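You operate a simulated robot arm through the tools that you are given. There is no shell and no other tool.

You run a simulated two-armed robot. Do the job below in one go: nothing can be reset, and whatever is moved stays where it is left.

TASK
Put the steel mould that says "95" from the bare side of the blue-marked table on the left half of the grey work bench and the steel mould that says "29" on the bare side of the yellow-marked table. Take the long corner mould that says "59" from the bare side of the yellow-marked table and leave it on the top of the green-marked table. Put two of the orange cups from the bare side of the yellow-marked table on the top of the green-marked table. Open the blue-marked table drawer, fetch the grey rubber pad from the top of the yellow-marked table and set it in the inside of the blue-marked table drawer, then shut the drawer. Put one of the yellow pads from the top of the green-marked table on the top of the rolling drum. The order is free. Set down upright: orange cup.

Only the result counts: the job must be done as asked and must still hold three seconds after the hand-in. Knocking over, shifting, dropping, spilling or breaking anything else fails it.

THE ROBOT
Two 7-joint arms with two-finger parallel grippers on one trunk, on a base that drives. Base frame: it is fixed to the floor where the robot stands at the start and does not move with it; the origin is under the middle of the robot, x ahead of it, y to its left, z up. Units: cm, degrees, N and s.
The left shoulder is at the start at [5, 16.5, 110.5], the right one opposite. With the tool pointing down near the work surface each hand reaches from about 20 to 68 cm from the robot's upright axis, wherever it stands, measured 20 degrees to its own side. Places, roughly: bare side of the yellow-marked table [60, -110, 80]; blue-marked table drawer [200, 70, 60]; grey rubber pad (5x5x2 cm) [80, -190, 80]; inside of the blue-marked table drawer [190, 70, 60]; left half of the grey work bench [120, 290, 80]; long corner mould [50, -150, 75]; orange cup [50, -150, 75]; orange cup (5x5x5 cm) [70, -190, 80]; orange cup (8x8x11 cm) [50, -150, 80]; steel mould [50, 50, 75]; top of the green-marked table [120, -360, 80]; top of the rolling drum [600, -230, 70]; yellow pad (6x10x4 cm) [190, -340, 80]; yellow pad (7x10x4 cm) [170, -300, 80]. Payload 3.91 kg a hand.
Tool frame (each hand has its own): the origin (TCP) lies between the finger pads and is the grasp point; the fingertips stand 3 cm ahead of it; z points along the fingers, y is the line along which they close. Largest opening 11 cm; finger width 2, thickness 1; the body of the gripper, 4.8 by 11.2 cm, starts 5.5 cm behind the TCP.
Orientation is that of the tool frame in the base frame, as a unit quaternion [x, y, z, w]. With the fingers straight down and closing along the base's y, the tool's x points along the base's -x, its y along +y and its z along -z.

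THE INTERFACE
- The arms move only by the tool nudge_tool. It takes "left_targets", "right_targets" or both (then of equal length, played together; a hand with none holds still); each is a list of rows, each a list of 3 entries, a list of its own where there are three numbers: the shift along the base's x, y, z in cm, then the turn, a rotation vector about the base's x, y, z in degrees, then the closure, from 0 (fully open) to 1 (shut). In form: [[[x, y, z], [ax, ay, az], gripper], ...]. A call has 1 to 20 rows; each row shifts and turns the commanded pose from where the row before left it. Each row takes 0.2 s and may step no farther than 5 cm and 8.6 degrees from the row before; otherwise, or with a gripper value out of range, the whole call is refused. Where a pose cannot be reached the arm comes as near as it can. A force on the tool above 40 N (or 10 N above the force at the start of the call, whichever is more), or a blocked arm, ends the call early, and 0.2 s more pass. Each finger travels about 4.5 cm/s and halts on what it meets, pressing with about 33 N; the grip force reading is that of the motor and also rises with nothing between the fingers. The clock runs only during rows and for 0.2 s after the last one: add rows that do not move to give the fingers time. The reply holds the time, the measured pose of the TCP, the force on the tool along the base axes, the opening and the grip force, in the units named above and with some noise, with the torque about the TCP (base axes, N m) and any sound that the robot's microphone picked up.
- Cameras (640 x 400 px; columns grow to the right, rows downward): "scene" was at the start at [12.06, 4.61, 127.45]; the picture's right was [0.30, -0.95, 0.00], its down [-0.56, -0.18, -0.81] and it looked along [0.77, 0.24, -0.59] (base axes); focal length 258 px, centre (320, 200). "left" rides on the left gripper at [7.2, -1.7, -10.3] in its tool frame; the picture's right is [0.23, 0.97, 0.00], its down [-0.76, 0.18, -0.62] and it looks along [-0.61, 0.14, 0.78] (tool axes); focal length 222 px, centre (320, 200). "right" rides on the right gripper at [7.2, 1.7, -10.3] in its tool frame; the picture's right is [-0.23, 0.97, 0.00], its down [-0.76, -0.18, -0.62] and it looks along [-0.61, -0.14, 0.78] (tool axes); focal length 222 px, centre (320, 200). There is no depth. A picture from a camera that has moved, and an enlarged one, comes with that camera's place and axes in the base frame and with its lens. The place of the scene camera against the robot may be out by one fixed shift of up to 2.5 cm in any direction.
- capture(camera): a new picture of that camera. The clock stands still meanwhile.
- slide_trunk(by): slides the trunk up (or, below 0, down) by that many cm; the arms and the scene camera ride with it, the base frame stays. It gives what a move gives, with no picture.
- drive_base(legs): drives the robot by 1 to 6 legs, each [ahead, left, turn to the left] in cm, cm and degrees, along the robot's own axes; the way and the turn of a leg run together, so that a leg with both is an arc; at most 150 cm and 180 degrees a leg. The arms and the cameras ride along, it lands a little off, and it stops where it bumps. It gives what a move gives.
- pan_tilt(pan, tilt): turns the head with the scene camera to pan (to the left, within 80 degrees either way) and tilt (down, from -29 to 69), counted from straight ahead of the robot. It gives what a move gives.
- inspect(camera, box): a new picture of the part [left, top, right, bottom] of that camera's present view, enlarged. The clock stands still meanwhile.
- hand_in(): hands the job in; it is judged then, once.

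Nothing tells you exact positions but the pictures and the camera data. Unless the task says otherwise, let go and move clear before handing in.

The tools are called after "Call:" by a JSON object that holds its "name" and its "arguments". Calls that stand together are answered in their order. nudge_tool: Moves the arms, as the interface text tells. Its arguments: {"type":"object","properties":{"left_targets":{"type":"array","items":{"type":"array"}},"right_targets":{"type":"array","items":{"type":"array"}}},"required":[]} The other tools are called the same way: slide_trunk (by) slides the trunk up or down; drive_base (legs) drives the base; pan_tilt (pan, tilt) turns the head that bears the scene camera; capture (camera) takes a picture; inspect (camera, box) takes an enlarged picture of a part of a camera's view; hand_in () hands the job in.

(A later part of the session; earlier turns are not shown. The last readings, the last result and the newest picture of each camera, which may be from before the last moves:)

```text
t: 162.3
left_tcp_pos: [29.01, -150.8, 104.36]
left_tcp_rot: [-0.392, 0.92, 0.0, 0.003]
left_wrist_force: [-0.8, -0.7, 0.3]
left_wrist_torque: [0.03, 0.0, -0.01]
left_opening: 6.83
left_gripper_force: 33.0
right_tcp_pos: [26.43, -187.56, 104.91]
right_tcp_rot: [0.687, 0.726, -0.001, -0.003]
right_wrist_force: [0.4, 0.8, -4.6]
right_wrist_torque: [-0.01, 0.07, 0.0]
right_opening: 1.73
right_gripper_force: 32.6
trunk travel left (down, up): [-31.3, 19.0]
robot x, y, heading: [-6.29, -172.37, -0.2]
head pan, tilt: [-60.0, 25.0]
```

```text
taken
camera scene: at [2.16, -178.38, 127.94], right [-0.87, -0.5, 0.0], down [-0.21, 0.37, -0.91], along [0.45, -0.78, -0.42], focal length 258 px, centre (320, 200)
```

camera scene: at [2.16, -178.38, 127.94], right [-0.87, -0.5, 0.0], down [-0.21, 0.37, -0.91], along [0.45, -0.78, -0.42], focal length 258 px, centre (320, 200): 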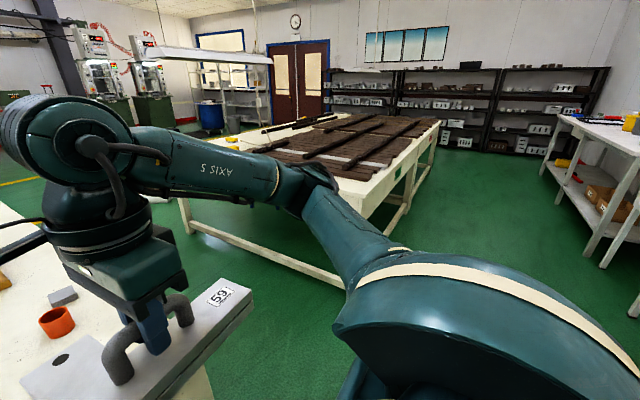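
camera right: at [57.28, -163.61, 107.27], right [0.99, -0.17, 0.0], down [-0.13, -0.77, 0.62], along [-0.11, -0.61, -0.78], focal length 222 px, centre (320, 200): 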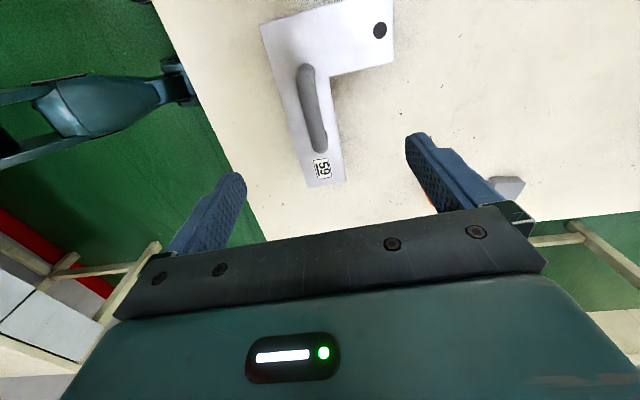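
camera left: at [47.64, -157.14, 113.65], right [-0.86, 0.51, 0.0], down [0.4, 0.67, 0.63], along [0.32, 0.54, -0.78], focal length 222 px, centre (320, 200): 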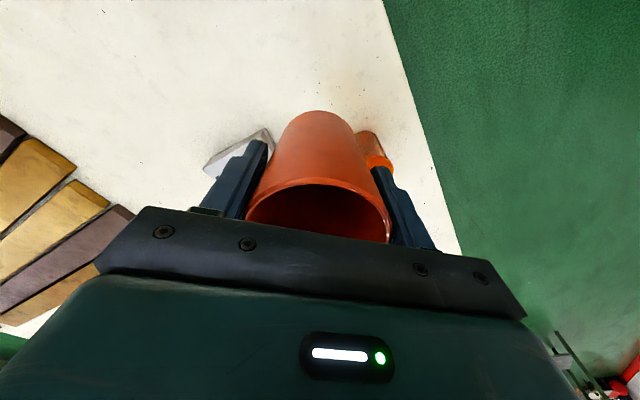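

Call:
{"name": "drive_base", "arguments": {"legs": [[0, -118, 0]]}}

Call:
{"name": "pan_tilt", "arguments": {"pan": -10, "tilt": 32}}

Call:
{"name": "capture", "arguments": {"camera": "scene"}}

Call:
{"name": "capture", "arguments": {"camera": "left"}}

Call:
{"name": "capture", "arguments": {"camera": "right"}}

```text
t: 173.0
left_tcp_pos: [28.69, -269.62, 104.35]
left_tcp_rot: [-0.389, 0.921, 0.0, 0.002]
left_wrist_force: [1.0, 0.1, -0.8]
left_wrist_torque: [0.02, 0.02, -0.01]
left_opening: 6.83
left_gripper_force: 32.3
right_tcp_pos: [25.93, -306.39, 104.84]
right_tcp_rot: [0.69, 0.724, -0.001, -0.003]
right_wrist_force: [0.5, 0.3, -5.2]
right_wrist_torque: [0.0, 0.04, -0.01]
right_opening: 1.75
right_gripper_force: 32.9
trunk travel left (down, up): [-31.3, 19.0]
robot x, y, heading: [-6.62, -290.7, -0.5]
head pan, tilt: [-60.0, 25.0]
```

```text
t: 174.1
left_tcp_pos: [28.85, -269.6, 104.29]
left_tcp_rot: [-0.388, 0.922, 0.0, 0.003]
left_wrist_force: [0.1, 0.6, -0.9]
left_wrist_torque: [0.0, -0.01, -0.01]
left_opening: 6.81
left_gripper_force: 33.6
right_tcp_pos: [25.99, -306.61, 104.9]
right_tcp_rot: [0.69, 0.724, -0.001, -0.002]
right_wrist_force: [0.1, -0.5, -4.6]
right_wrist_torque: [0.01, 0.05, 0.02]
right_opening: 1.74
right_gripper_force: 33.2
trunk travel left (down, up): [-31.3, 19.0]
robot x, y, heading: [-6.18, -290.94, -0.7]
head pan, tilt: [-10.0, 32.0]
```

```text
taken
camera scene: at [5.86, -290.62, 126.84], right [-0.18, -0.98, 0.0], down [-0.52, 0.1, -0.85], along [0.83, -0.15, -0.53], focal length 258 px, centre (320, 200)
```

scene: 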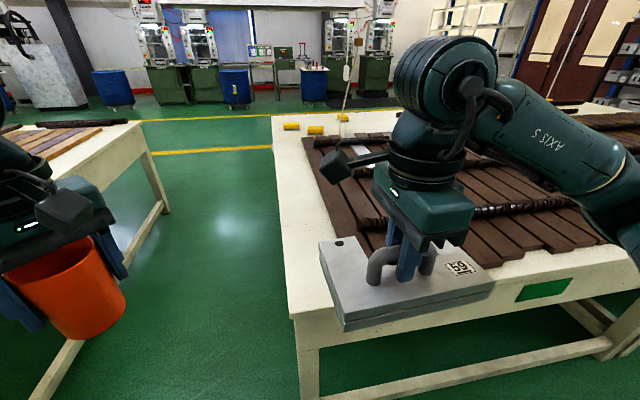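

```text
taken
camera left: at [24.76, -275.93, 114.59], right [-0.86, 0.52, 0.0], down [0.4, 0.67, 0.63], along [0.33, 0.53, -0.78], focal length 222 px, centre (320, 200)
```

left: 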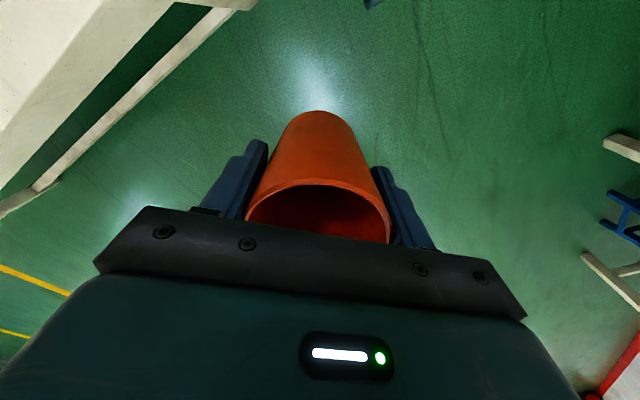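

```text
taken
camera right: at [27.35, -299.17, 115.08], right [0.98, -0.18, -0.01], down [-0.14, -0.77, 0.62], along [-0.12, -0.61, -0.78], focal length 222 px, centre (320, 200)
```

right: 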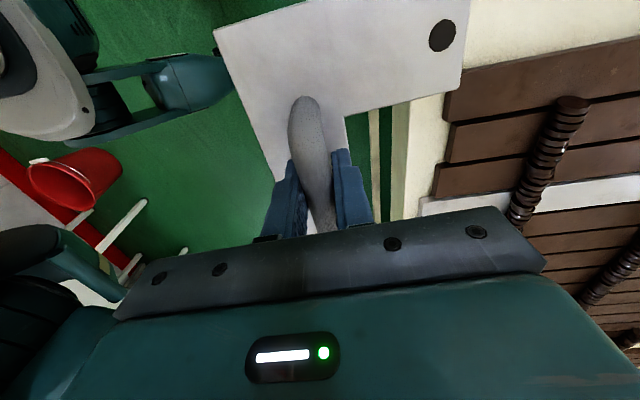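

The gap to the green table is about 90 cm wide; its near corner is at about (39.5, -291), with a bare front strip and bare left strip. I'll drive in front of it to set the corner mould on the front strip.

Call:
{"name": "drive_base", "arguments": {"legs": [[0, -17, 0.5], [10, 0, 0]]}}

Call:
{"name": "pan_tilt", "arguments": {"pan": -15, "tilt": 48}}

Call:
{"name": "capture", "arguments": {"camera": "scene"}}

Call:
{"name": "capture", "arguments": {"camera": "right"}}

Call:
{"name": "capture", "arguments": {"camera": "left"}}

```text
t: 177.0
left_tcp_pos: [38.55, -286.18, 104.31]
left_tcp_rot: [-0.392, 0.92, 0.0, 0.002]
left_wrist_force: [-0.2, -0.7, -0.6]
left_wrist_torque: [-0.01, -0.01, -0.01]
left_opening: 6.86
left_gripper_force: 33.3
right_tcp_pos: [36.07, -323.21, 104.94]
right_tcp_rot: [0.686, 0.727, -0.001, -0.003]
right_wrist_force: [0.5, -0.1, -6.4]
right_wrist_torque: [-0.02, 0.07, -0.01]
right_opening: 1.73
right_gripper_force: 32.8
trunk travel left (down, up): [-31.3, 19.0]
robot x, y, heading: [3.44, -307.68, 0.0]
head pan, tilt: [-10.0, 32.0]
```

```text
t: 177.8
left_tcp_pos: [38.53, -286.19, 104.39]
left_tcp_rot: [-0.392, 0.92, 0.0, 0.003]
left_wrist_force: [-0.6, -0.2, -1.1]
left_wrist_torque: [0.01, 0.0, 0.03]
left_opening: 6.86
left_gripper_force: 33.1
right_tcp_pos: [35.95, -323.16, 104.84]
right_tcp_rot: [0.686, 0.727, -0.001, -0.002]
right_wrist_force: [-0.6, 0.7, -5.5]
right_wrist_torque: [-0.02, 0.03, 0.0]
right_opening: 1.73
right_gripper_force: 33.6
trunk travel left (down, up): [-31.3, 19.0]
robot x, y, heading: [2.8, -307.7, 0.1]
head pan, tilt: [-15.0, 48.0]
```

```text
taken
camera scene: at [14.62, -307.87, 124.47], right [-0.26, -0.97, 0.0], down [-0.72, 0.19, -0.67], along [0.65, -0.17, -0.74], focal length 258 px, centre (320, 200)
```

scene: 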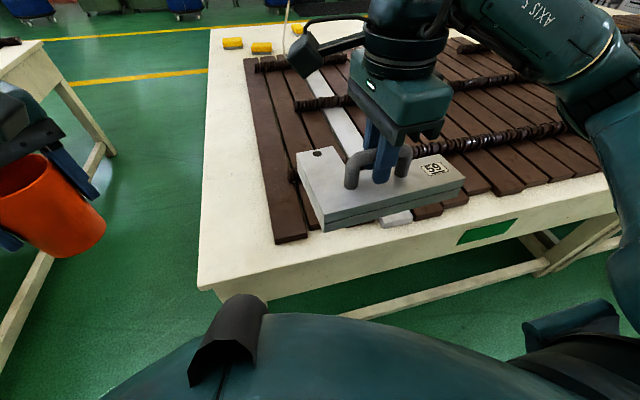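

```text
taken
camera right: at [37.37, -315.75, 115.07], right [0.99, -0.17, -0.01], down [-0.13, -0.77, 0.62], along [-0.11, -0.61, -0.78], focal length 222 px, centre (320, 200)
```

right: 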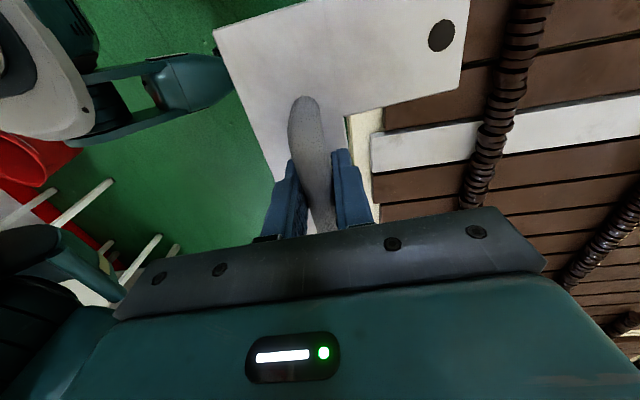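

```text
taken
camera left: at [34.59, -292.54, 114.59], right [-0.86, 0.51, 0.0], down [0.4, 0.67, 0.63], along [0.32, 0.54, -0.78], focal length 222 px, centre (320, 200)
```

left: 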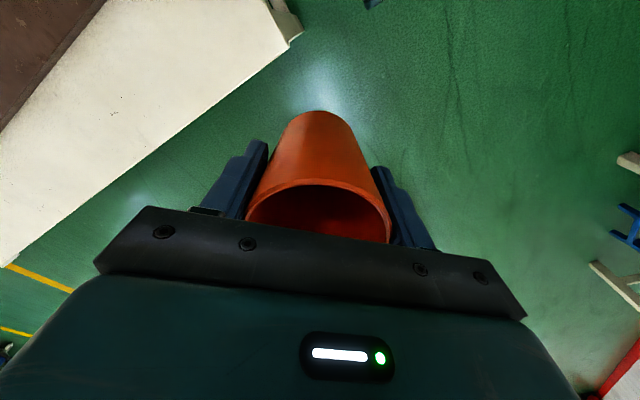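

The front strip of the green table is only about 6 cm wide, but the left strip (y about -292 to -309) is bare along its whole length. I'll go into the wide gap between the yellow and green tables and face the green table from there; the corner mould will then already lie the right way round.

Call:
{"name": "drive_base", "arguments": {"legs": [[-22, 0, 0], [0, 60, 0]]}}

Call:
{"name": "pan_tilt", "arguments": {"pan": 0, "tilt": 30}}

Call:
{"name": "capture", "arguments": {"camera": "scene"}}

```text
t: 184.8
left_tcp_pos: [16.02, -225.93, 104.37]
left_tcp_rot: [-0.393, 0.92, -0.001, 0.003]
left_wrist_force: [-0.7, -0.6, -0.4]
left_wrist_torque: [0.01, 0.03, 0.05]
left_opening: 6.84
left_gripper_force: 32.5
right_tcp_pos: [13.64, -262.94, 104.94]
right_tcp_rot: [0.686, 0.727, -0.001, -0.001]
right_wrist_force: [0.1, 0.1, -6.5]
right_wrist_torque: [-0.03, 0.03, 0.01]
right_opening: 1.73
right_gripper_force: 33.6
trunk travel left (down, up): [-31.3, 19.0]
robot x, y, heading: [-18.57, -247.85, 0.2]
head pan, tilt: [-15.0, 48.0]
```

```text
t: 185.6
left_tcp_pos: [16.19, -226.15, 104.46]
left_tcp_rot: [-0.394, 0.919, 0.0, 0.002]
left_wrist_force: [0.4, -0.4, 0.2]
left_wrist_torque: [0.02, 0.0, 0.02]
left_opening: 6.83
left_gripper_force: 33.0
right_tcp_pos: [13.8, -262.97, 104.82]
right_tcp_rot: [0.686, 0.728, -0.001, -0.003]
right_wrist_force: [0.4, 0.1, -5.3]
right_wrist_torque: [-0.01, 0.03, -0.03]
right_opening: 1.76
right_gripper_force: 33.4
trunk travel left (down, up): [-31.3, 19.0]
robot x, y, heading: [-19.06, -248.07, 0.2]
head pan, tilt: [0.0, 30.0]
```

```text
taken
camera scene: at [-6.26, -245.83, 127.14], right [0.0, -1.0, 0.0], down [-0.5, 0.0, -0.87], along [0.87, 0.0, -0.5], focal length 258 px, centre (320, 200)
```

scene: 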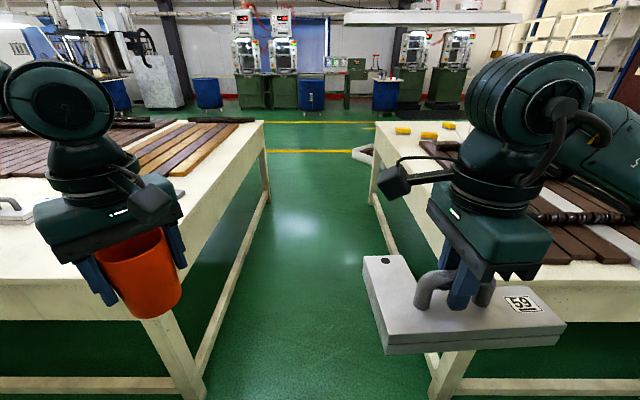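

The gap is clear. I'll turn to face the green table and slide into the gap.

Call:
{"name": "drive_base", "arguments": {"legs": [[0, 0, -90], [0, 92, 0]]}}

Call:
{"name": "pan_tilt", "arguments": {"pan": -5, "tilt": 48}}

Call:
{"name": "capture", "arguments": {"camera": "scene"}}

```text
t: 197.9
left_tcp_pos: [95.06, -282.86, 104.33]
left_tcp_rot: [0.373, 0.928, -0.002, 0.002]
left_wrist_force: [0.5, -0.1, 0.2]
left_wrist_torque: [0.03, 0.01, -0.01]
left_opening: 6.84
left_gripper_force: 32.7
right_tcp_pos: [58.16, -280.44, 104.81]
right_tcp_rot: [1.0, 0.029, 0.001, -0.002]
right_wrist_force: [0.4, -0.6, -5.2]
right_wrist_torque: [0.06, 0.04, -0.01]
right_opening: 1.74
right_gripper_force: 33.2
trunk travel left (down, up): [-31.3, 19.0]
robot x, y, heading: [73.54, -247.48, -89.8]
head pan, tilt: [0.0, 30.0]
```

```text
t: 198.7
left_tcp_pos: [95.01, -282.9, 104.31]
left_tcp_rot: [0.372, 0.928, -0.002, 0.002]
left_wrist_force: [-0.8, -0.2, 0.2]
left_wrist_torque: [-0.03, 0.01, 0.01]
left_opening: 6.83
left_gripper_force: 32.9
right_tcp_pos: [58.02, -280.4, 104.84]
right_tcp_rot: [1.0, 0.029, 0.001, -0.002]
right_wrist_force: [0.1, -0.3, -5.1]
right_wrist_torque: [0.05, 0.03, 0.0]
right_opening: 1.73
right_gripper_force: 33.2
trunk travel left (down, up): [-31.3, 19.0]
robot x, y, heading: [73.35, -247.69, -90.1]
head pan, tilt: [-5.0, 48.0]
```

```text
taken
camera scene: at [73.39, -256.49, 124.48], right [-1.0, 0.09, 0.0], down [0.06, 0.74, -0.67], along [-0.06, -0.67, -0.74], focal length 258 px, centre (320, 200)
```

scene: 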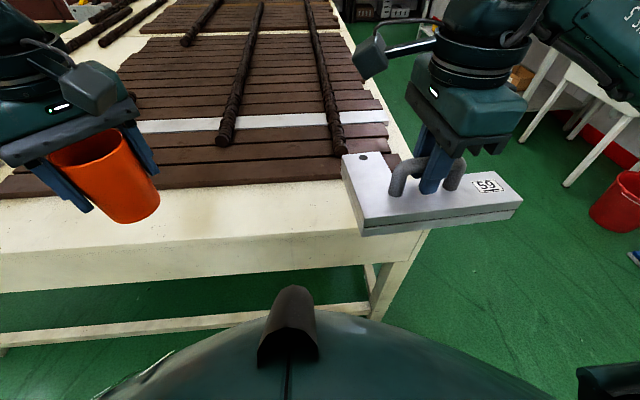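

Call:
{"name": "inspect", "arguments": {"camera": "scene", "box": [140, 150, 380, 300]}}

Call:
{"name": "capture", "arguments": {"camera": "right"}}

Call:
{"name": "capture", "arguments": {"camera": "left"}}

```text
2.67 times, centred on (260, 225) of scene
camera zoom: at [73.39, -256.49, 124.48], right [-1.0, 0.09, 0.0], down [0.06, 0.74, -0.67], along [-0.06, -0.67, -0.74], focal length 689 px, centre (480, 133)
```

zoom: 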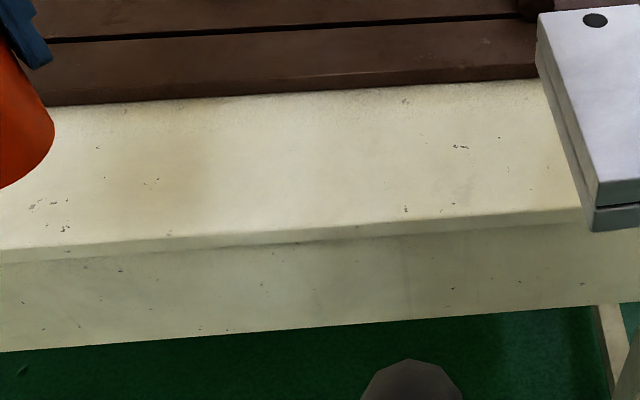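

```text
taken
camera right: at [65.45, -281.71, 115.06], right [-0.17, -0.99, -0.01], down [-0.77, 0.13, 0.62], along [-0.61, 0.11, -0.78], focal length 222 px, centre (320, 200)
```

right: 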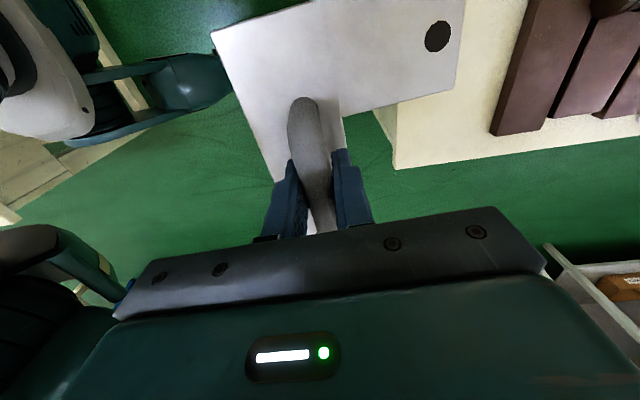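

```text
taken
camera left: at [88.49, -278.97, 114.59], right [0.51, 0.86, 0.0], down [0.67, -0.4, 0.63], along [0.54, -0.32, -0.78], focal length 222 px, centre (320, 200)
```

left: 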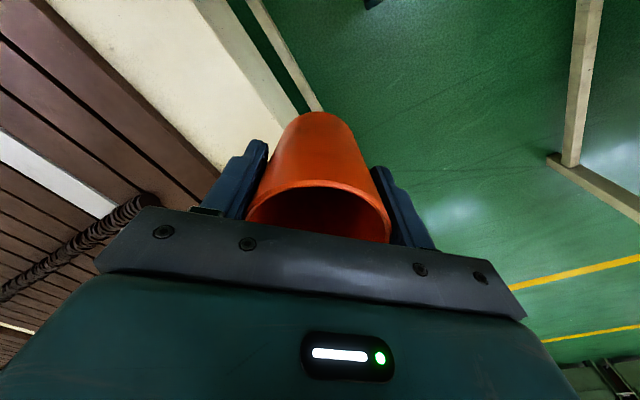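

Call:
{"name": "inspect", "arguments": {"camera": "right", "box": [340, 0, 640, 190]}}

Call:
{"name": "inspect", "arguments": {"camera": "left", "box": [0, 0, 320, 200]}}

```text
2.11 times, centred on (490, 95) of right
camera zoom: at [65.45, -281.71, 115.06], right [-0.17, -0.99, -0.01], down [-0.77, 0.13, 0.62], along [-0.61, 0.11, -0.78], focal length 468 px, centre (-38, 421)
```

zoom: 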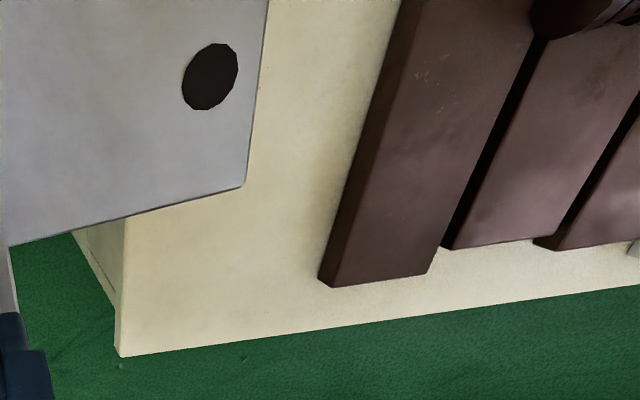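

```text
2.00 times, centred on (160, 100) of left
camera zoom: at [88.49, -278.97, 114.59], right [0.51, 0.86, 0.0], down [0.67, -0.4, 0.63], along [0.54, -0.32, -0.78], focal length 444 px, centre (640, 400)
```

zoom: 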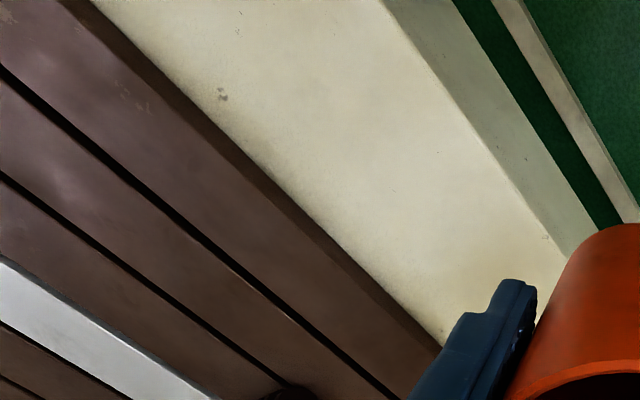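

The green strip runs from y≈-292.6 to -308.5. The mould needs about 12.5 cm there, so I'll come 6 cm closer and bring the right hand to y≈-298, straightening the mould with the strip.

Call:
{"name": "drive_base", "arguments": {"legs": [[6, 0, 0]]}}

Call:
{"name": "nudge_tool", "arguments": {"right_targets": [[[0, -3.8, 0], [0, 0, -1], 1], [[0, -3.8, -1], [0, 0, -1], 1], [[0, -3.8, -2], [0, 0, -1], 1], [[0, 0, -3], [0, 0, 0], 1], [[0, 0, 0], [0, 0, 0], 1]]}}

Call:
{"name": "capture", "arguments": {"camera": "right"}}

Call:
{"name": "capture", "arguments": {"camera": "scene"}}

```text
t: 199.7
left_tcp_pos: [95.11, -288.97, 104.45]
left_tcp_rot: [0.372, 0.928, -0.002, 0.002]
left_wrist_force: [-0.8, -0.6, -0.5]
left_wrist_torque: [0.01, -0.01, -0.02]
left_opening: 6.84
left_gripper_force: 32.9
right_tcp_pos: [58.11, -286.41, 104.83]
right_tcp_rot: [1.0, 0.029, 0.001, -0.003]
right_wrist_force: [0.2, -0.6, -5.3]
right_wrist_torque: [0.03, 0.0, -0.02]
right_opening: 1.76
right_gripper_force: 32.8
trunk travel left (down, up): [-31.3, 19.0]
robot x, y, heading: [73.15, -253.73, -89.8]
head pan, tilt: [-5.0, 48.0]
```

```text
t: 200.9
left_tcp_pos: [94.94, -289.06, 104.37]
left_tcp_rot: [0.373, 0.928, -0.002, 0.002]
left_wrist_force: [0.5, -0.1, 0.0]
left_wrist_torque: [0.0, 0.0, 0.0]
left_opening: 6.81
left_gripper_force: 33.0
right_tcp_pos: [58.04, -297.79, 98.67]
right_tcp_rot: [1.0, 0.002, 0.0, -0.003]
right_wrist_force: [0.3, 0.0, -5.1]
right_wrist_torque: [0.03, 0.0, -0.01]
right_opening: 1.77
right_gripper_force: 33.0
trunk travel left (down, up): [-31.3, 19.0]
robot x, y, heading: [73.39, -253.7, -89.9]
head pan, tilt: [-5.0, 48.0]
```

```text
taken
camera right: at [65.45, -299.49, 108.93], right [-0.22, -0.97, -0.01], down [-0.76, 0.17, 0.62], along [-0.61, 0.14, -0.78], focal length 222 px, centre (320, 200)
```

right: 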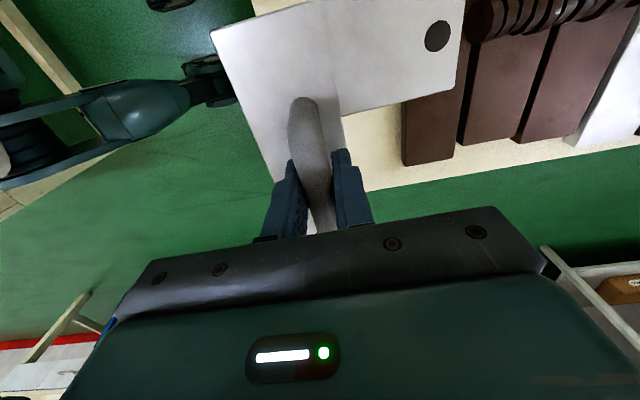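

```text
taken
camera scene: at [73.4, -262.51, 124.47], right [-1.0, 0.09, 0.0], down [0.06, 0.74, -0.67], along [-0.06, -0.67, -0.74], focal length 258 px, centre (320, 200)
```

scene: 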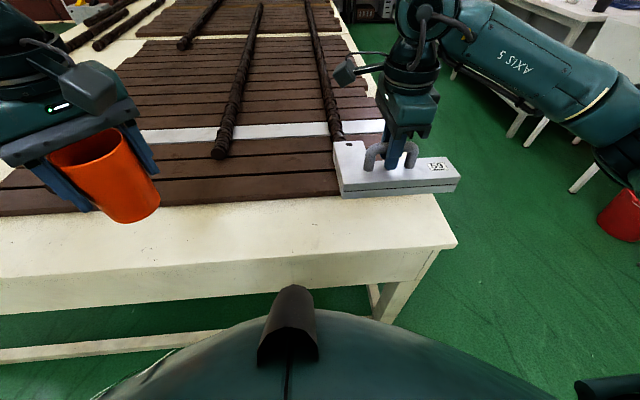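

Call:
{"name": "inspect", "arguments": {"camera": "right", "box": [340, 60, 560, 200]}}

```text
2.86 times, centred on (450, 130) of right
camera zoom: at [65.45, -299.49, 108.93], right [-0.22, -0.97, -0.01], down [-0.76, 0.17, 0.62], along [-0.61, 0.14, -0.78], focal length 635 px, centre (-51, 400)
```

zoom: 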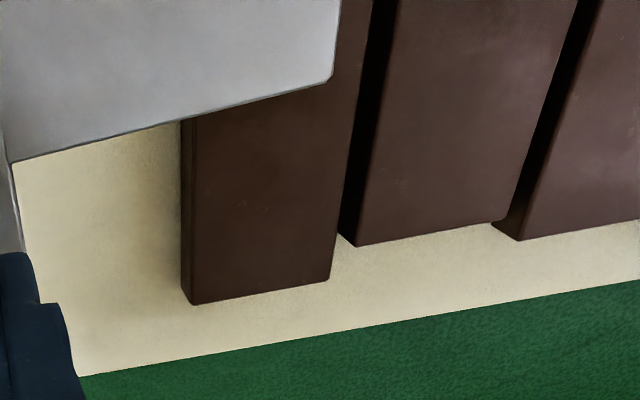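

The mould clears the planks by about 2 cm and the table edge by about 1.3 cm. Lowering toward the table, then feeling for contact.

Call:
{"name": "nudge_tool", "arguments": {"right_targets": [[[0, 0, -3.5], [0, 0, 0], 1], [[0, 0, -3.5], [0, 0, 0], 1], [[0, 0, -3], [0, 0, 0], 1], [[0, 0, -2], [0, 0, 0], 1], [[0, 0, -1.2], [0, 0, 0], 1], [[0, 0, 0], [0, 0, 0], 1]]}}

Call:
{"name": "inspect", "arguments": {"camera": "scene", "box": [300, 120, 500, 260]}}

Call:
{"name": "inspect", "arguments": {"camera": "right", "box": [200, 0, 560, 220]}}

```text
t: 202.3
left_tcp_pos: [94.97, -288.83, 104.5]
left_tcp_rot: [0.373, 0.928, -0.002, 0.002]
left_wrist_force: [-0.5, 0.5, -0.9]
left_wrist_torque: [0.0, 0.03, 0.01]
left_opening: 6.83
left_gripper_force: 33.3
right_tcp_pos: [58.04, -297.77, 85.57]
right_tcp_rot: [1.0, 0.003, 0.001, -0.002]
right_wrist_force: [0.1, 0.2, -5.5]
right_wrist_torque: [0.04, -0.02, -0.02]
right_opening: 1.74
right_gripper_force: 33.2
trunk travel left (down, up): [-31.3, 19.0]
robot x, y, heading: [73.09, -253.33, -89.9]
head pan, tilt: [-5.0, 48.0]
```

```text
2.86 times, centred on (400, 190) of scene
camera zoom: at [73.4, -262.51, 124.47], right [-1.0, 0.09, 0.0], down [0.06, 0.74, -0.67], along [-0.06, -0.67, -0.74], focal length 739 px, centre (91, 229)
```

zoom: 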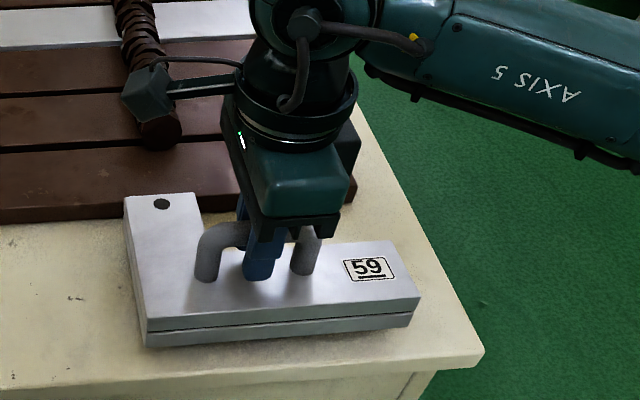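

```text
1.78 times, centred on (380, 110) of right
camera zoom: at [65.35, -299.5, 95.83], right [-0.22, -0.97, -0.01], down [-0.76, 0.17, 0.62], along [-0.61, 0.14, -0.78], focal length 395 px, centre (213, 360)
```

zoom: 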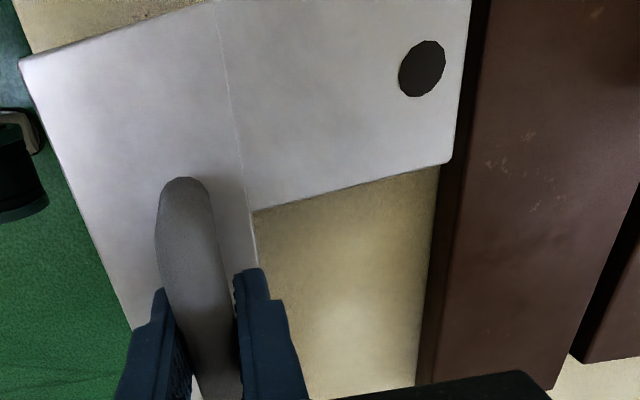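

Call:
{"name": "nudge_tool", "arguments": {"right_targets": [[[0, 0, -0.7], [0, 0, 0], 1], [[0, 0, -0.5], [0, 0, 0], 1], [[0, 0, 0], [0, 0, 0], 1]]}}

Call:
{"name": "nudge_tool", "arguments": {"right_targets": [[[0, 0, -0.3], [0, 0, 0], 1], [[0, 0, 0], [0, 0, 0], 1]]}}

Call:
{"name": "nudge_tool", "arguments": {"right_targets": [[[0, 0, -0.2], [0, 0, 0], 1], [[0, 0, 0], [0, 0, 0], 1]]}}

Call:
{"name": "nudge_tool", "arguments": {"right_targets": [[[0, 0, -0.2], [0, 0, 0], 1], [[0, 0, 0], [0, 0, 0], 1]]}}

```text
t: 203.1
left_tcp_pos: [94.89, -288.94, 104.44]
left_tcp_rot: [0.373, 0.928, -0.002, 0.002]
left_wrist_force: [-0.2, 0.7, -0.6]
left_wrist_torque: [0.01, 0.02, -0.05]
left_opening: 6.81
left_gripper_force: 32.8
right_tcp_pos: [58.07, -297.75, 84.49]
right_tcp_rot: [1.0, 0.002, 0.0, -0.001]
right_wrist_force: [-1.0, 1.1, -0.7]
right_wrist_torque: [-0.2, -0.06, -0.04]
right_opening: 1.74
right_gripper_force: 33.0
trunk travel left (down, up): [-31.3, 19.0]
robot x, y, heading: [73.35, -253.46, -90.0]
head pan, tilt: [-5.0, 48.0]
```

```text
t: 203.7
left_tcp_pos: [95.07, -288.86, 104.35]
left_tcp_rot: [0.374, 0.927, -0.003, 0.002]
left_wrist_force: [-0.2, 0.1, 0.4]
left_wrist_torque: [0.02, -0.02, 0.02]
left_opening: 6.83
left_gripper_force: 33.6
right_tcp_pos: [58.16, -297.65, 84.09]
right_tcp_rot: [1.0, 0.003, 0.001, -0.003]
right_wrist_force: [0.7, 2.1, -2.0]
right_wrist_torque: [-0.21, -0.11, 0.05]
right_opening: 1.76
right_gripper_force: 33.3
trunk travel left (down, up): [-31.3, 19.0]
robot x, y, heading: [73.63, -253.7, -90.0]
head pan, tilt: [-5.0, 48.0]
```

```text
t: 204.3
left_tcp_pos: [94.99, -288.84, 104.28]
left_tcp_rot: [0.373, 0.928, -0.003, 0.001]
left_wrist_force: [0.6, -0.3, -0.7]
left_wrist_torque: [-0.01, -0.01, -0.01]
left_opening: 6.8
left_gripper_force: 33.4
right_tcp_pos: [58.14, -297.68, 83.91]
right_tcp_rot: [1.0, 0.003, 0.001, -0.003]
right_wrist_force: [1.2, 0.7, -0.8]
right_wrist_torque: [-0.21, -0.1, 0.06]
right_opening: 1.75
right_gripper_force: 32.7
trunk travel left (down, up): [-31.3, 19.0]
robot x, y, heading: [73.21, -253.54, -90.2]
head pan, tilt: [-5.0, 48.0]
```

```text
t: 204.9
left_tcp_pos: [95.0, -288.82, 104.47]
left_tcp_rot: [0.374, 0.927, -0.003, 0.002]
left_wrist_force: [0.1, 1.2, -0.1]
left_wrist_torque: [0.0, 0.01, 0.0]
left_opening: 6.84
left_gripper_force: 33.3
right_tcp_pos: [58.08, -297.63, 83.77]
right_tcp_rot: [1.0, 0.003, 0.001, -0.001]
right_wrist_force: [-2.3, 2.8, 9.4]
right_wrist_torque: [0.05, 0.35, 0.03]
right_opening: 1.74
right_gripper_force: 32.9
trunk travel left (down, up): [-31.3, 19.0]
robot x, y, heading: [73.55, -253.86, -89.7]
head pan, tilt: [-5.0, 48.0]
```

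Flat contact reached. Releasing the handle and rising straight up.

Call:
{"name": "nudge_tool", "arguments": {"right_targets": [[[0, 0, 0], [0, 0, 0], 0.5], [[0, 0, 0], [0, 0, 0], 0.3], [[0, 0, 0], [0, 0, 0], 0.3], [[0, 0, 0], [0, 0, 0], 0.3], [[0, 0, 0], [0, 0, 0], 0.3], [[0, 0, 3], [0, 0, 0], 0.3], [[0, 0, 4], [0, 0, 0], 0.3], [[0, 0, 4], [0, 0, 0], 0.3], [[0, 0, 4], [0, 0, 0], 0.3], [[0, 0, 4], [0, 0, 0], 0.3], [[0, 0, 0], [0, 0, 0], 0.3]]}}

Call:
{"name": "capture", "arguments": {"camera": "scene"}}

Call:
{"name": "capture", "arguments": {"camera": "right"}}

```text
t: 207.3
left_tcp_pos: [95.12, -288.9, 104.41]
left_tcp_rot: [0.373, 0.928, -0.002, 0.001]
left_wrist_force: [1.1, 0.1, -0.2]
left_wrist_torque: [-0.01, -0.01, -0.01]
left_opening: 6.84
left_gripper_force: 32.9
right_tcp_pos: [58.21, -297.75, 102.81]
right_tcp_rot: [1.0, 0.003, 0.001, -0.002]
right_wrist_force: [-0.6, -0.1, 0.5]
right_wrist_torque: [0.02, 0.02, 0.0]
right_opening: 7.7
right_gripper_force: 0.0
trunk travel left (down, up): [-31.3, 19.0]
robot x, y, heading: [73.45, -253.52, -90.0]
head pan, tilt: [-5.0, 48.0]
```

```text
taken
camera scene: at [73.4, -262.48, 124.47], right [-1.0, 0.09, 0.0], down [0.06, 0.74, -0.67], along [-0.06, -0.67, -0.74], focal length 258 px, centre (320, 200)
```

scene: 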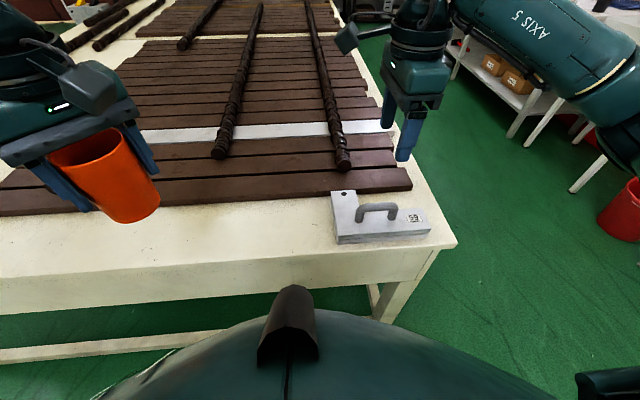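

```text
taken
camera right: at [65.42, -299.43, 113.06], right [-0.22, -0.97, -0.01], down [-0.76, 0.17, 0.62], along [-0.61, 0.14, -0.78], focal length 222 px, centre (320, 200)
```

right: 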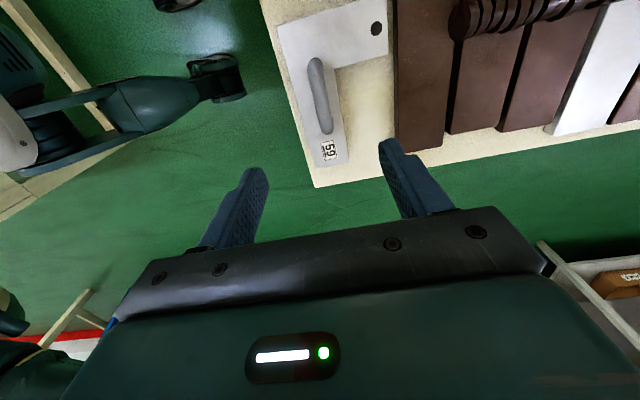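

The corner mould lies well on the green table's strip. Now the tall cup: left hand forward to y≈-300.5 and down.

Call:
{"name": "nudge_tool", "arguments": {"left_targets": [[[0, -3.87, 0], [0, 0, 0], 1], [[0, -3.87, 0], [0, 0, 0], 1], [[0, -3.87, 0], [0, 0, 0], 1], [[0, 0, -4], [0, 0, 0], 1], [[0, 0, -4], [0, 0, 0], 1], [[0, 0, -4], [0, 0, 0], 1], [[0, 0, -3], [0, 0, 0], 1], [[0, 0, 0], [0, 0, 0], 1]]}}

Call:
{"name": "capture", "arguments": {"camera": "left"}}

Call:
{"name": "capture", "arguments": {"camera": "scene"}}

```text
t: 209.1
left_tcp_pos: [95.08, -300.41, 89.31]
left_tcp_rot: [0.372, 0.928, -0.003, 0.003]
left_wrist_force: [-0.2, 0.4, -0.4]
left_wrist_torque: [-0.03, -0.02, 0.0]
left_opening: 6.85
left_gripper_force: 33.0
right_tcp_pos: [58.13, -297.65, 102.76]
right_tcp_rot: [1.0, 0.003, 0.001, -0.002]
right_wrist_force: [-0.4, -0.3, -0.1]
right_wrist_torque: [0.04, 0.01, -0.01]
right_opening: 7.69
right_gripper_force: 0.0
trunk travel left (down, up): [-31.3, 19.0]
robot x, y, heading: [73.41, -253.53, -89.9]
head pan, tilt: [-5.0, 48.0]
```

```text
taken
camera left: at [88.54, -296.57, 99.57], right [0.51, 0.86, 0.0], down [0.67, -0.4, 0.63], along [0.54, -0.32, -0.78], focal length 222 px, centre (320, 200)
```

left: 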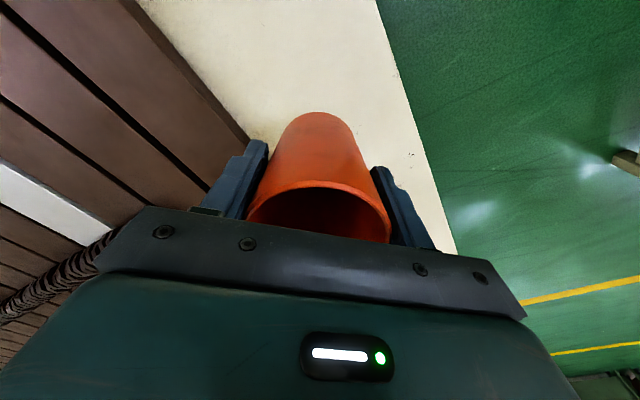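

```text
taken
camera scene: at [73.41, -262.47, 124.48], right [-1.0, 0.09, 0.0], down [0.06, 0.74, -0.67], along [-0.06, -0.67, -0.74], focal length 258 px, centre (320, 200)
```

scene: 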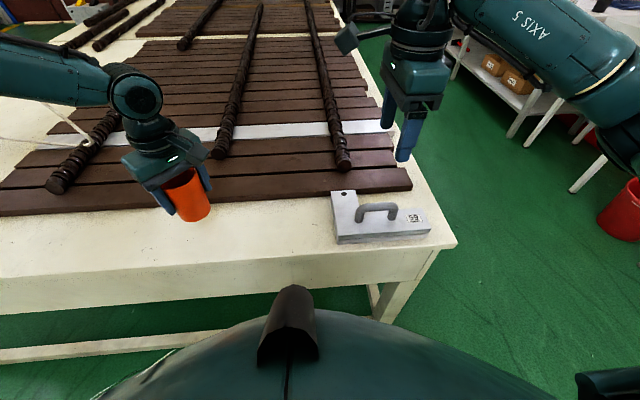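

Call:
{"name": "nudge_tool", "arguments": {"left_targets": [[[0, 0, -2.5], [0, 0, 0], 1], [[0, 0, -1.5], [0, 0, 0], 1], [[0, 0, -1], [0, 0, 0], 1], [[0, 0, 0], [0, 0, 0], 1]]}}

Call:
{"name": "nudge_tool", "arguments": {"left_targets": [[[0, 0, -0.4], [0, 0, 0], 1], [[0, 0, 0], [0, 0, 0], 1]]}}

Call:
{"name": "nudge_tool", "arguments": {"left_targets": [[[0, 0, -0.3], [0, 0, 0], 1], [[0, 0, 0], [0, 0, 0], 1]]}}

Call:
{"name": "nudge_tool", "arguments": {"left_targets": [[[0, 0, -0.2], [0, 0, 0], 1], [[0, 0, 0], [0, 0, 0], 1]]}}

```text
t: 210.1
left_tcp_pos: [94.96, -300.54, 84.34]
left_tcp_rot: [0.373, 0.928, -0.003, 0.002]
left_wrist_force: [0.2, -0.1, -0.5]
left_wrist_torque: [0.03, 0.0, -0.02]
left_opening: 6.82
left_gripper_force: 32.7
right_tcp_pos: [58.09, -297.57, 102.71]
right_tcp_rot: [1.0, 0.002, 0.001, -0.003]
right_wrist_force: [0.3, -0.2, -0.4]
right_wrist_torque: [-0.03, -0.02, 0.0]
right_opening: 7.67
right_gripper_force: 0.1
trunk travel left (down, up): [-31.3, 19.0]
robot x, y, heading: [73.32, -253.95, -89.9]
head pan, tilt: [-5.0, 48.0]
```

```text
t: 210.7
left_tcp_pos: [94.96, -300.5, 83.91]
left_tcp_rot: [0.373, 0.928, -0.003, 0.003]
left_wrist_force: [-0.2, -0.1, 0.0]
left_wrist_torque: [0.01, -0.01, -0.01]
left_opening: 6.83
left_gripper_force: 32.8
right_tcp_pos: [58.29, -297.78, 102.77]
right_tcp_rot: [1.0, 0.003, 0.001, -0.003]
right_wrist_force: [0.5, -0.7, -0.2]
right_wrist_torque: [-0.01, 0.04, 0.0]
right_opening: 7.67
right_gripper_force: 0.2
trunk travel left (down, up): [-31.3, 19.0]
robot x, y, heading: [73.25, -253.58, -89.8]
head pan, tilt: [-5.0, 48.0]
```

```text
t: 211.3
left_tcp_pos: [94.9, -300.57, 83.57]
left_tcp_rot: [0.373, 0.928, -0.003, 0.002]
left_wrist_force: [-0.2, 0.0, -0.6]
left_wrist_torque: [0.0, -0.01, 0.0]
left_opening: 6.82
left_gripper_force: 33.2
right_tcp_pos: [58.25, -297.66, 102.84]
right_tcp_rot: [1.0, 0.003, 0.001, -0.003]
right_wrist_force: [-0.3, 0.3, -0.5]
right_wrist_torque: [-0.01, -0.04, 0.01]
right_opening: 7.7
right_gripper_force: 0.1
trunk travel left (down, up): [-31.3, 19.0]
robot x, y, heading: [73.46, -253.89, -90.1]
head pan, tilt: [-5.0, 48.0]
```

```text
t: 211.9
left_tcp_pos: [94.89, -300.52, 83.42]
left_tcp_rot: [0.373, 0.928, -0.002, 0.001]
left_wrist_force: [-0.5, -0.6, 0.0]
left_wrist_torque: [0.0, 0.01, 0.02]
left_opening: 6.86
left_gripper_force: 32.7
right_tcp_pos: [58.19, -297.69, 102.75]
right_tcp_rot: [1.0, 0.003, 0.0, -0.003]
right_wrist_force: [0.1, 0.4, -0.5]
right_wrist_torque: [-0.03, -0.02, 0.0]
right_opening: 7.7
right_gripper_force: 0.0
trunk travel left (down, up): [-31.3, 19.0]
robot x, y, heading: [73.02, -253.72, -89.9]
head pan, tilt: [-5.0, 48.0]
```

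Call:
{"name": "nudge_tool", "arguments": {"left_targets": [[[0, 0, -0.2], [0, 0, 0], 1], [[0, 0, 0], [0, 0, 0], 1]]}}

Call:
{"name": "nudge_tool", "arguments": {"left_targets": [[[0, 0, -0.2], [0, 0, 0], 1], [[0, 0, 0], [0, 0, 0], 1]]}}

```text
t: 212.5
left_tcp_pos: [95.11, -300.45, 83.22]
left_tcp_rot: [0.373, 0.928, -0.002, 0.002]
left_wrist_force: [0.3, 0.9, -0.3]
left_wrist_torque: [0.0, 0.01, 0.0]
left_opening: 6.8
left_gripper_force: 32.9
right_tcp_pos: [58.14, -297.7, 102.92]
right_tcp_rot: [1.0, 0.002, 0.001, -0.002]
right_wrist_force: [-1.0, 0.0, -0.4]
right_wrist_torque: [0.01, 0.02, -0.03]
right_opening: 7.7
right_gripper_force: 0.1
trunk travel left (down, up): [-31.3, 19.0]
robot x, y, heading: [73.77, -253.85, -89.9]
head pan, tilt: [-5.0, 48.0]
```

```text
t: 213.1
left_tcp_pos: [94.97, -300.49, 83.25]
left_tcp_rot: [0.372, 0.928, -0.003, 0.002]
left_wrist_force: [1.2, 1.3, 10.6]
left_wrist_torque: [0.21, -0.25, 0.04]
left_opening: 6.82
left_gripper_force: 33.7
right_tcp_pos: [58.17, -297.65, 102.82]
right_tcp_rot: [1.0, 0.003, 0.001, -0.002]
right_wrist_force: [0.4, -0.5, -0.1]
right_wrist_torque: [0.0, 0.03, -0.01]
right_opening: 7.71
right_gripper_force: 0.1
trunk travel left (down, up): [-31.3, 19.0]
robot x, y, heading: [73.41, -253.62, -90.1]
head pan, tilt: [-5.0, 48.0]
```

The cup stands. Opening evenly and rising.

Call:
{"name": "nudge_tool", "arguments": {"left_targets": [[[0, 0, 0.1], [0, 0, 0], 0.35], [[0, 0, 0], [0, 0, 0], 0.2], [[0, 0, 0], [0, 0, 0], 0], [[0, 0, 0], [0, 0, 0], 0], [[0, 0, 0], [0, 0, 0], 0], [[0, 0, 0], [0, 0, 0], 0], [[0, 0, 3], [0, 0, 0], 0], [[0, 0, 4], [0, 0, 0], 0], [[0, 0, 4], [0, 0, 0], 0], [[0, 0, 4], [0, 0, 0], 0], [[0, 0, 4], [0, 0, 0], 0], [[0, 0, 0], [0, 0, 0], 0]]}}

Call:
{"name": "capture", "arguments": {"camera": "scene"}}

Call:
{"name": "capture", "arguments": {"camera": "left"}}

```text
t: 215.7
left_tcp_pos: [94.97, -300.5, 102.37]
left_tcp_rot: [0.373, 0.928, -0.003, 0.002]
left_wrist_force: [0.2, 1.0, 0.1]
left_wrist_torque: [0.01, 0.0, 0.0]
left_opening: 11.01
left_gripper_force: 0.1
right_tcp_pos: [58.17, -297.67, 102.82]
right_tcp_rot: [1.0, 0.002, 0.0, -0.002]
right_wrist_force: [0.4, -0.5, -0.1]
right_wrist_torque: [0.01, 0.03, 0.03]
right_opening: 7.69
right_gripper_force: 0.1
trunk travel left (down, up): [-31.3, 19.0]
robot x, y, heading: [73.47, -253.58, -89.9]
head pan, tilt: [-5.0, 48.0]
```

```text
taken
camera scene: at [73.41, -262.48, 124.47], right [-1.0, 0.09, 0.0], down [0.06, 0.74, -0.67], along [-0.06, -0.67, -0.74], focal length 258 px, centre (320, 200)
```

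scene: 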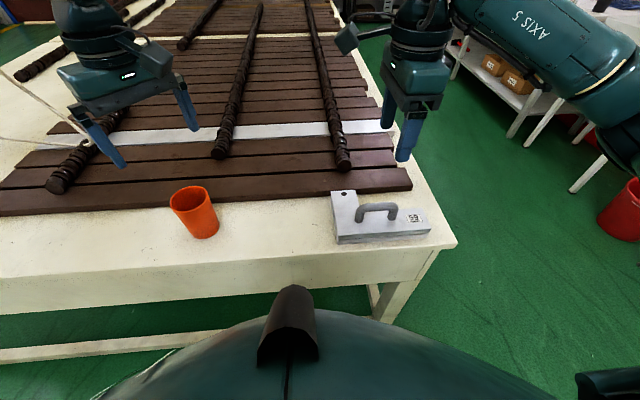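

```text
taken
camera left: at [88.49, -296.59, 112.49], right [0.51, 0.86, 0.0], down [0.67, -0.4, 0.63], along [0.54, -0.32, -0.78], focal length 222 px, centre (320, 200)
```

left: 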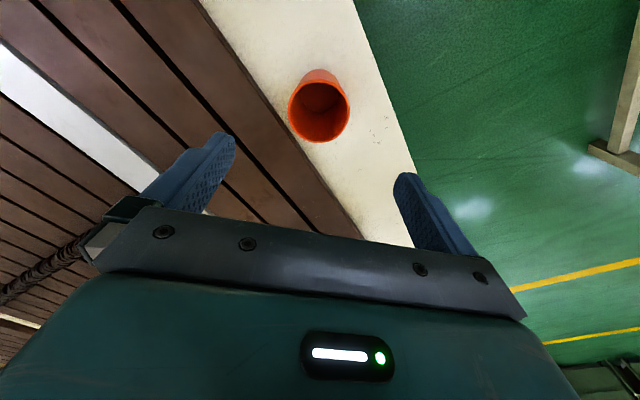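

Both items stand well on the green table. Next come the small cup and the grey pad at the yellow table's end, right behind me: I'll draw the hands in with neutral wrists, centre in the gap and turn round.

Call:
{"name": "nudge_tool", "arguments": {"left_targets": [[[0, 1.1, 0.2], [0, 0, -4], 0], [[0, 1.1, 0.2], [0, 0, -4], 0], [[0, 1.1, 0.2], [0, 0, -4], 0], [[0, 1.1, 0.2], [0, 0, -4], 0], [[0, 1.1, 0.2], [0, 0, -4], 0], [[0, 1.1, 0.2], [0, 0, -4], 0], [[0, 1.1, 0.2], [0, 0, -4], 0], [[0, 1.1, 0.2], [0, 0, -4], 0], [[0, 1.1, 0.2], [0, 0, -4], 0], [[0, 1.1, 0.2], [0, 0, -4], 0], [[0, 1.1, 0.2], [0, 0, -4], 0]], "right_targets": [[[0, 1.1, 0.2], [0, 0, 8], 0], [[0, 1.1, 0.2], [0, 0, 8], 0], [[0, 1.1, 0.2], [0, 0, 8], 0], [[0, 1.1, 0.2], [0, 0, 8], 0], [[0, 1.1, 0.2], [0, 0, 8], 0], [[0, 1.1, 0.2], [0, 0, 8], 0], [[0, 1.1, 0.2], [0, 0, 8], 0], [[0, 1.1, 0.2], [0, 0, 8], 0], [[0, 1.1, 0.2], [0, 0, 8], 0], [[0, 1.1, 0.2], [0, 0, 8], 0], [[0, 1.1, 0.2], [0, 0, 8], 0]]}}

Call:
{"name": "drive_base", "arguments": {"legs": [[-7, 0, 0], [0, 0, 90], [0, 0, 90]]}}

Call:
{"name": "pan_tilt", "arguments": {"pan": 0, "tilt": 40}}

Call:
{"name": "capture", "arguments": {"camera": "scene"}}

```text
t: 218.1
left_tcp_pos: [95.02, -288.4, 104.38]
left_tcp_rot: [0.694, 0.72, -0.003, 0.001]
left_wrist_force: [0.8, -0.1, -0.4]
left_wrist_torque: [0.02, -0.01, -0.01]
left_opening: 11.02
left_gripper_force: 0.0
right_tcp_pos: [58.29, -285.69, 104.93]
right_tcp_rot: [0.717, 0.698, -0.001, -0.002]
right_wrist_force: [-0.3, 0.1, 0.0]
right_wrist_torque: [0.0, -0.02, -0.02]
right_opening: 11.02
right_gripper_force: 0.0
trunk travel left (down, up): [-31.3, 19.0]
robot x, y, heading: [73.34, -253.74, -90.1]
head pan, tilt: [-5.0, 48.0]
```

```text
t: 226.7
left_tcp_pos: [51.89, -211.84, 104.44]
left_tcp_rot: [0.718, -0.696, -0.001, -0.004]
left_wrist_force: [-0.2, -0.2, 0.7]
left_wrist_torque: [-0.01, -0.02, -0.01]
left_opening: 11.02
left_gripper_force: 0.0
right_tcp_pos: [88.7, -214.95, 104.91]
right_tcp_rot: [-0.693, 0.72, -0.003, 0.001]
right_wrist_force: [0.1, 0.0, -0.3]
right_wrist_torque: [0.05, -0.04, 0.0]
right_opening: 11.02
right_gripper_force: 0.1
trunk travel left (down, up): [-31.3, 19.0]
robot x, y, heading: [73.52, -246.42, 89.6]
head pan, tilt: [-5.0, 48.0]
```

```text
t: 227.4
left_tcp_pos: [51.93, -211.89, 104.38]
left_tcp_rot: [0.718, -0.696, 0.0, -0.003]
left_wrist_force: [-0.2, 0.9, -0.7]
left_wrist_torque: [0.0, 0.0, -0.02]
left_opening: 11.0
left_gripper_force: 0.0
right_tcp_pos: [88.77, -214.86, 105.05]
right_tcp_rot: [-0.693, 0.721, -0.003, 0.001]
right_wrist_force: [0.0, -0.1, 0.0]
right_wrist_torque: [-0.01, 0.02, -0.02]
right_opening: 11.0
right_gripper_force: 0.0
trunk travel left (down, up): [-31.3, 19.0]
robot x, y, heading: [73.59, -246.98, 89.6]
head pan, tilt: [0.0, 40.0]
```

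```text
taken
camera scene: at [74.17, -233.31, 125.62], right [1.0, -0.01, 0.0], down [-0.01, -0.64, -0.77], along [0.01, 0.77, -0.64], focal length 258 px, centre (320, 200)
```

scene: 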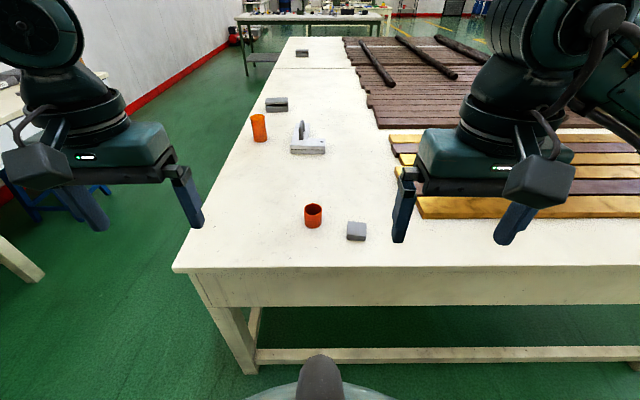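

The small cup is near (72, -186) and the grey pad near (82, -188). I'll come closer and use the right hand for the pad first.

Call:
{"name": "drive_base", "arguments": {"legs": [[10, 0, 0.3]]}}

Call:
{"name": "nudge_tool", "arguments": {"right_targets": [[[-1, 3, 0], [0, 0, 0], 0], [[-1, 3, 0], [0, 0, 0], 0], [[0, 0, 0], [0, 0, 0], 0]]}}

Call:
{"name": "capture", "arguments": {"camera": "right"}}

Call:
{"name": "capture", "arguments": {"camera": "left"}}

```text
t: 228.6
left_tcp_pos: [51.82, -201.88, 104.35]
left_tcp_rot: [0.719, -0.695, 0.0, -0.003]
left_wrist_force: [-0.4, 0.2, 0.0]
left_wrist_torque: [-0.03, -0.02, -0.02]
left_opening: 11.01
left_gripper_force: 0.0
right_tcp_pos: [88.61, -204.69, 104.91]
right_tcp_rot: [-0.695, 0.719, -0.002, 0.001]
right_wrist_force: [-0.1, 0.5, -0.5]
right_wrist_torque: [-0.02, 0.0, 0.0]
right_opening: 10.96
right_gripper_force: 0.0
trunk travel left (down, up): [-31.3, 19.0]
robot x, y, heading: [72.9, -236.58, 90.1]
head pan, tilt: [0.0, 40.0]
```

```text
t: 229.4
left_tcp_pos: [51.78, -202.01, 104.5]
left_tcp_rot: [0.719, -0.695, -0.001, -0.004]
left_wrist_force: [-0.3, 0.0, 0.2]
left_wrist_torque: [-0.01, 0.0, 0.02]
left_opening: 10.98
left_gripper_force: 0.1
right_tcp_pos: [86.43, -198.82, 104.93]
right_tcp_rot: [-0.695, 0.719, -0.001, 0.001]
right_wrist_force: [-1.2, 0.2, 0.2]
right_wrist_torque: [0.01, -0.02, -0.01]
right_opening: 11.02
right_gripper_force: 0.1
trunk travel left (down, up): [-31.3, 19.0]
robot x, y, heading: [73.52, -236.75, 90.2]
head pan, tilt: [0.0, 40.0]
```

```text
taken
camera right: at [84.66, -205.93, 115.22], right [-0.97, 0.26, 0.0], down [0.2, 0.76, 0.62], along [0.17, 0.6, -0.78], focal length 222 px, centre (320, 200)
```

right: 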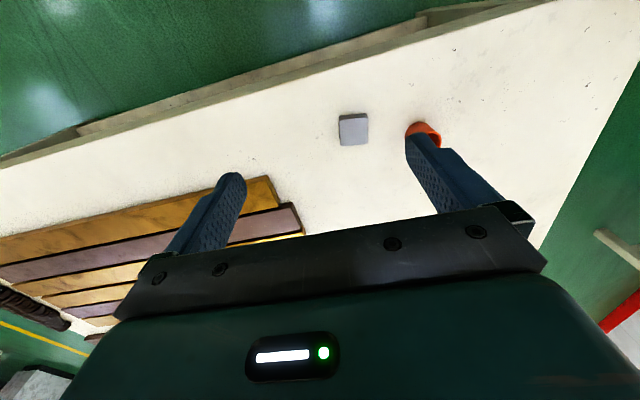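

```text
taken
camera left: at [53.66, -209.19, 114.63], right [-0.97, -0.26, 0.0], down [-0.21, 0.75, 0.63], along [-0.16, 0.61, -0.78], focal length 222 px, centre (320, 200)
```

left: 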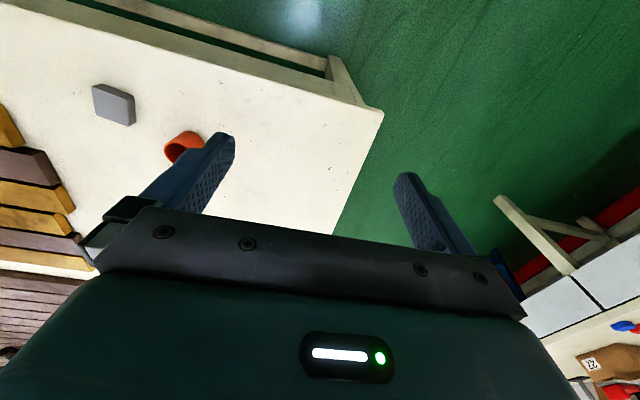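

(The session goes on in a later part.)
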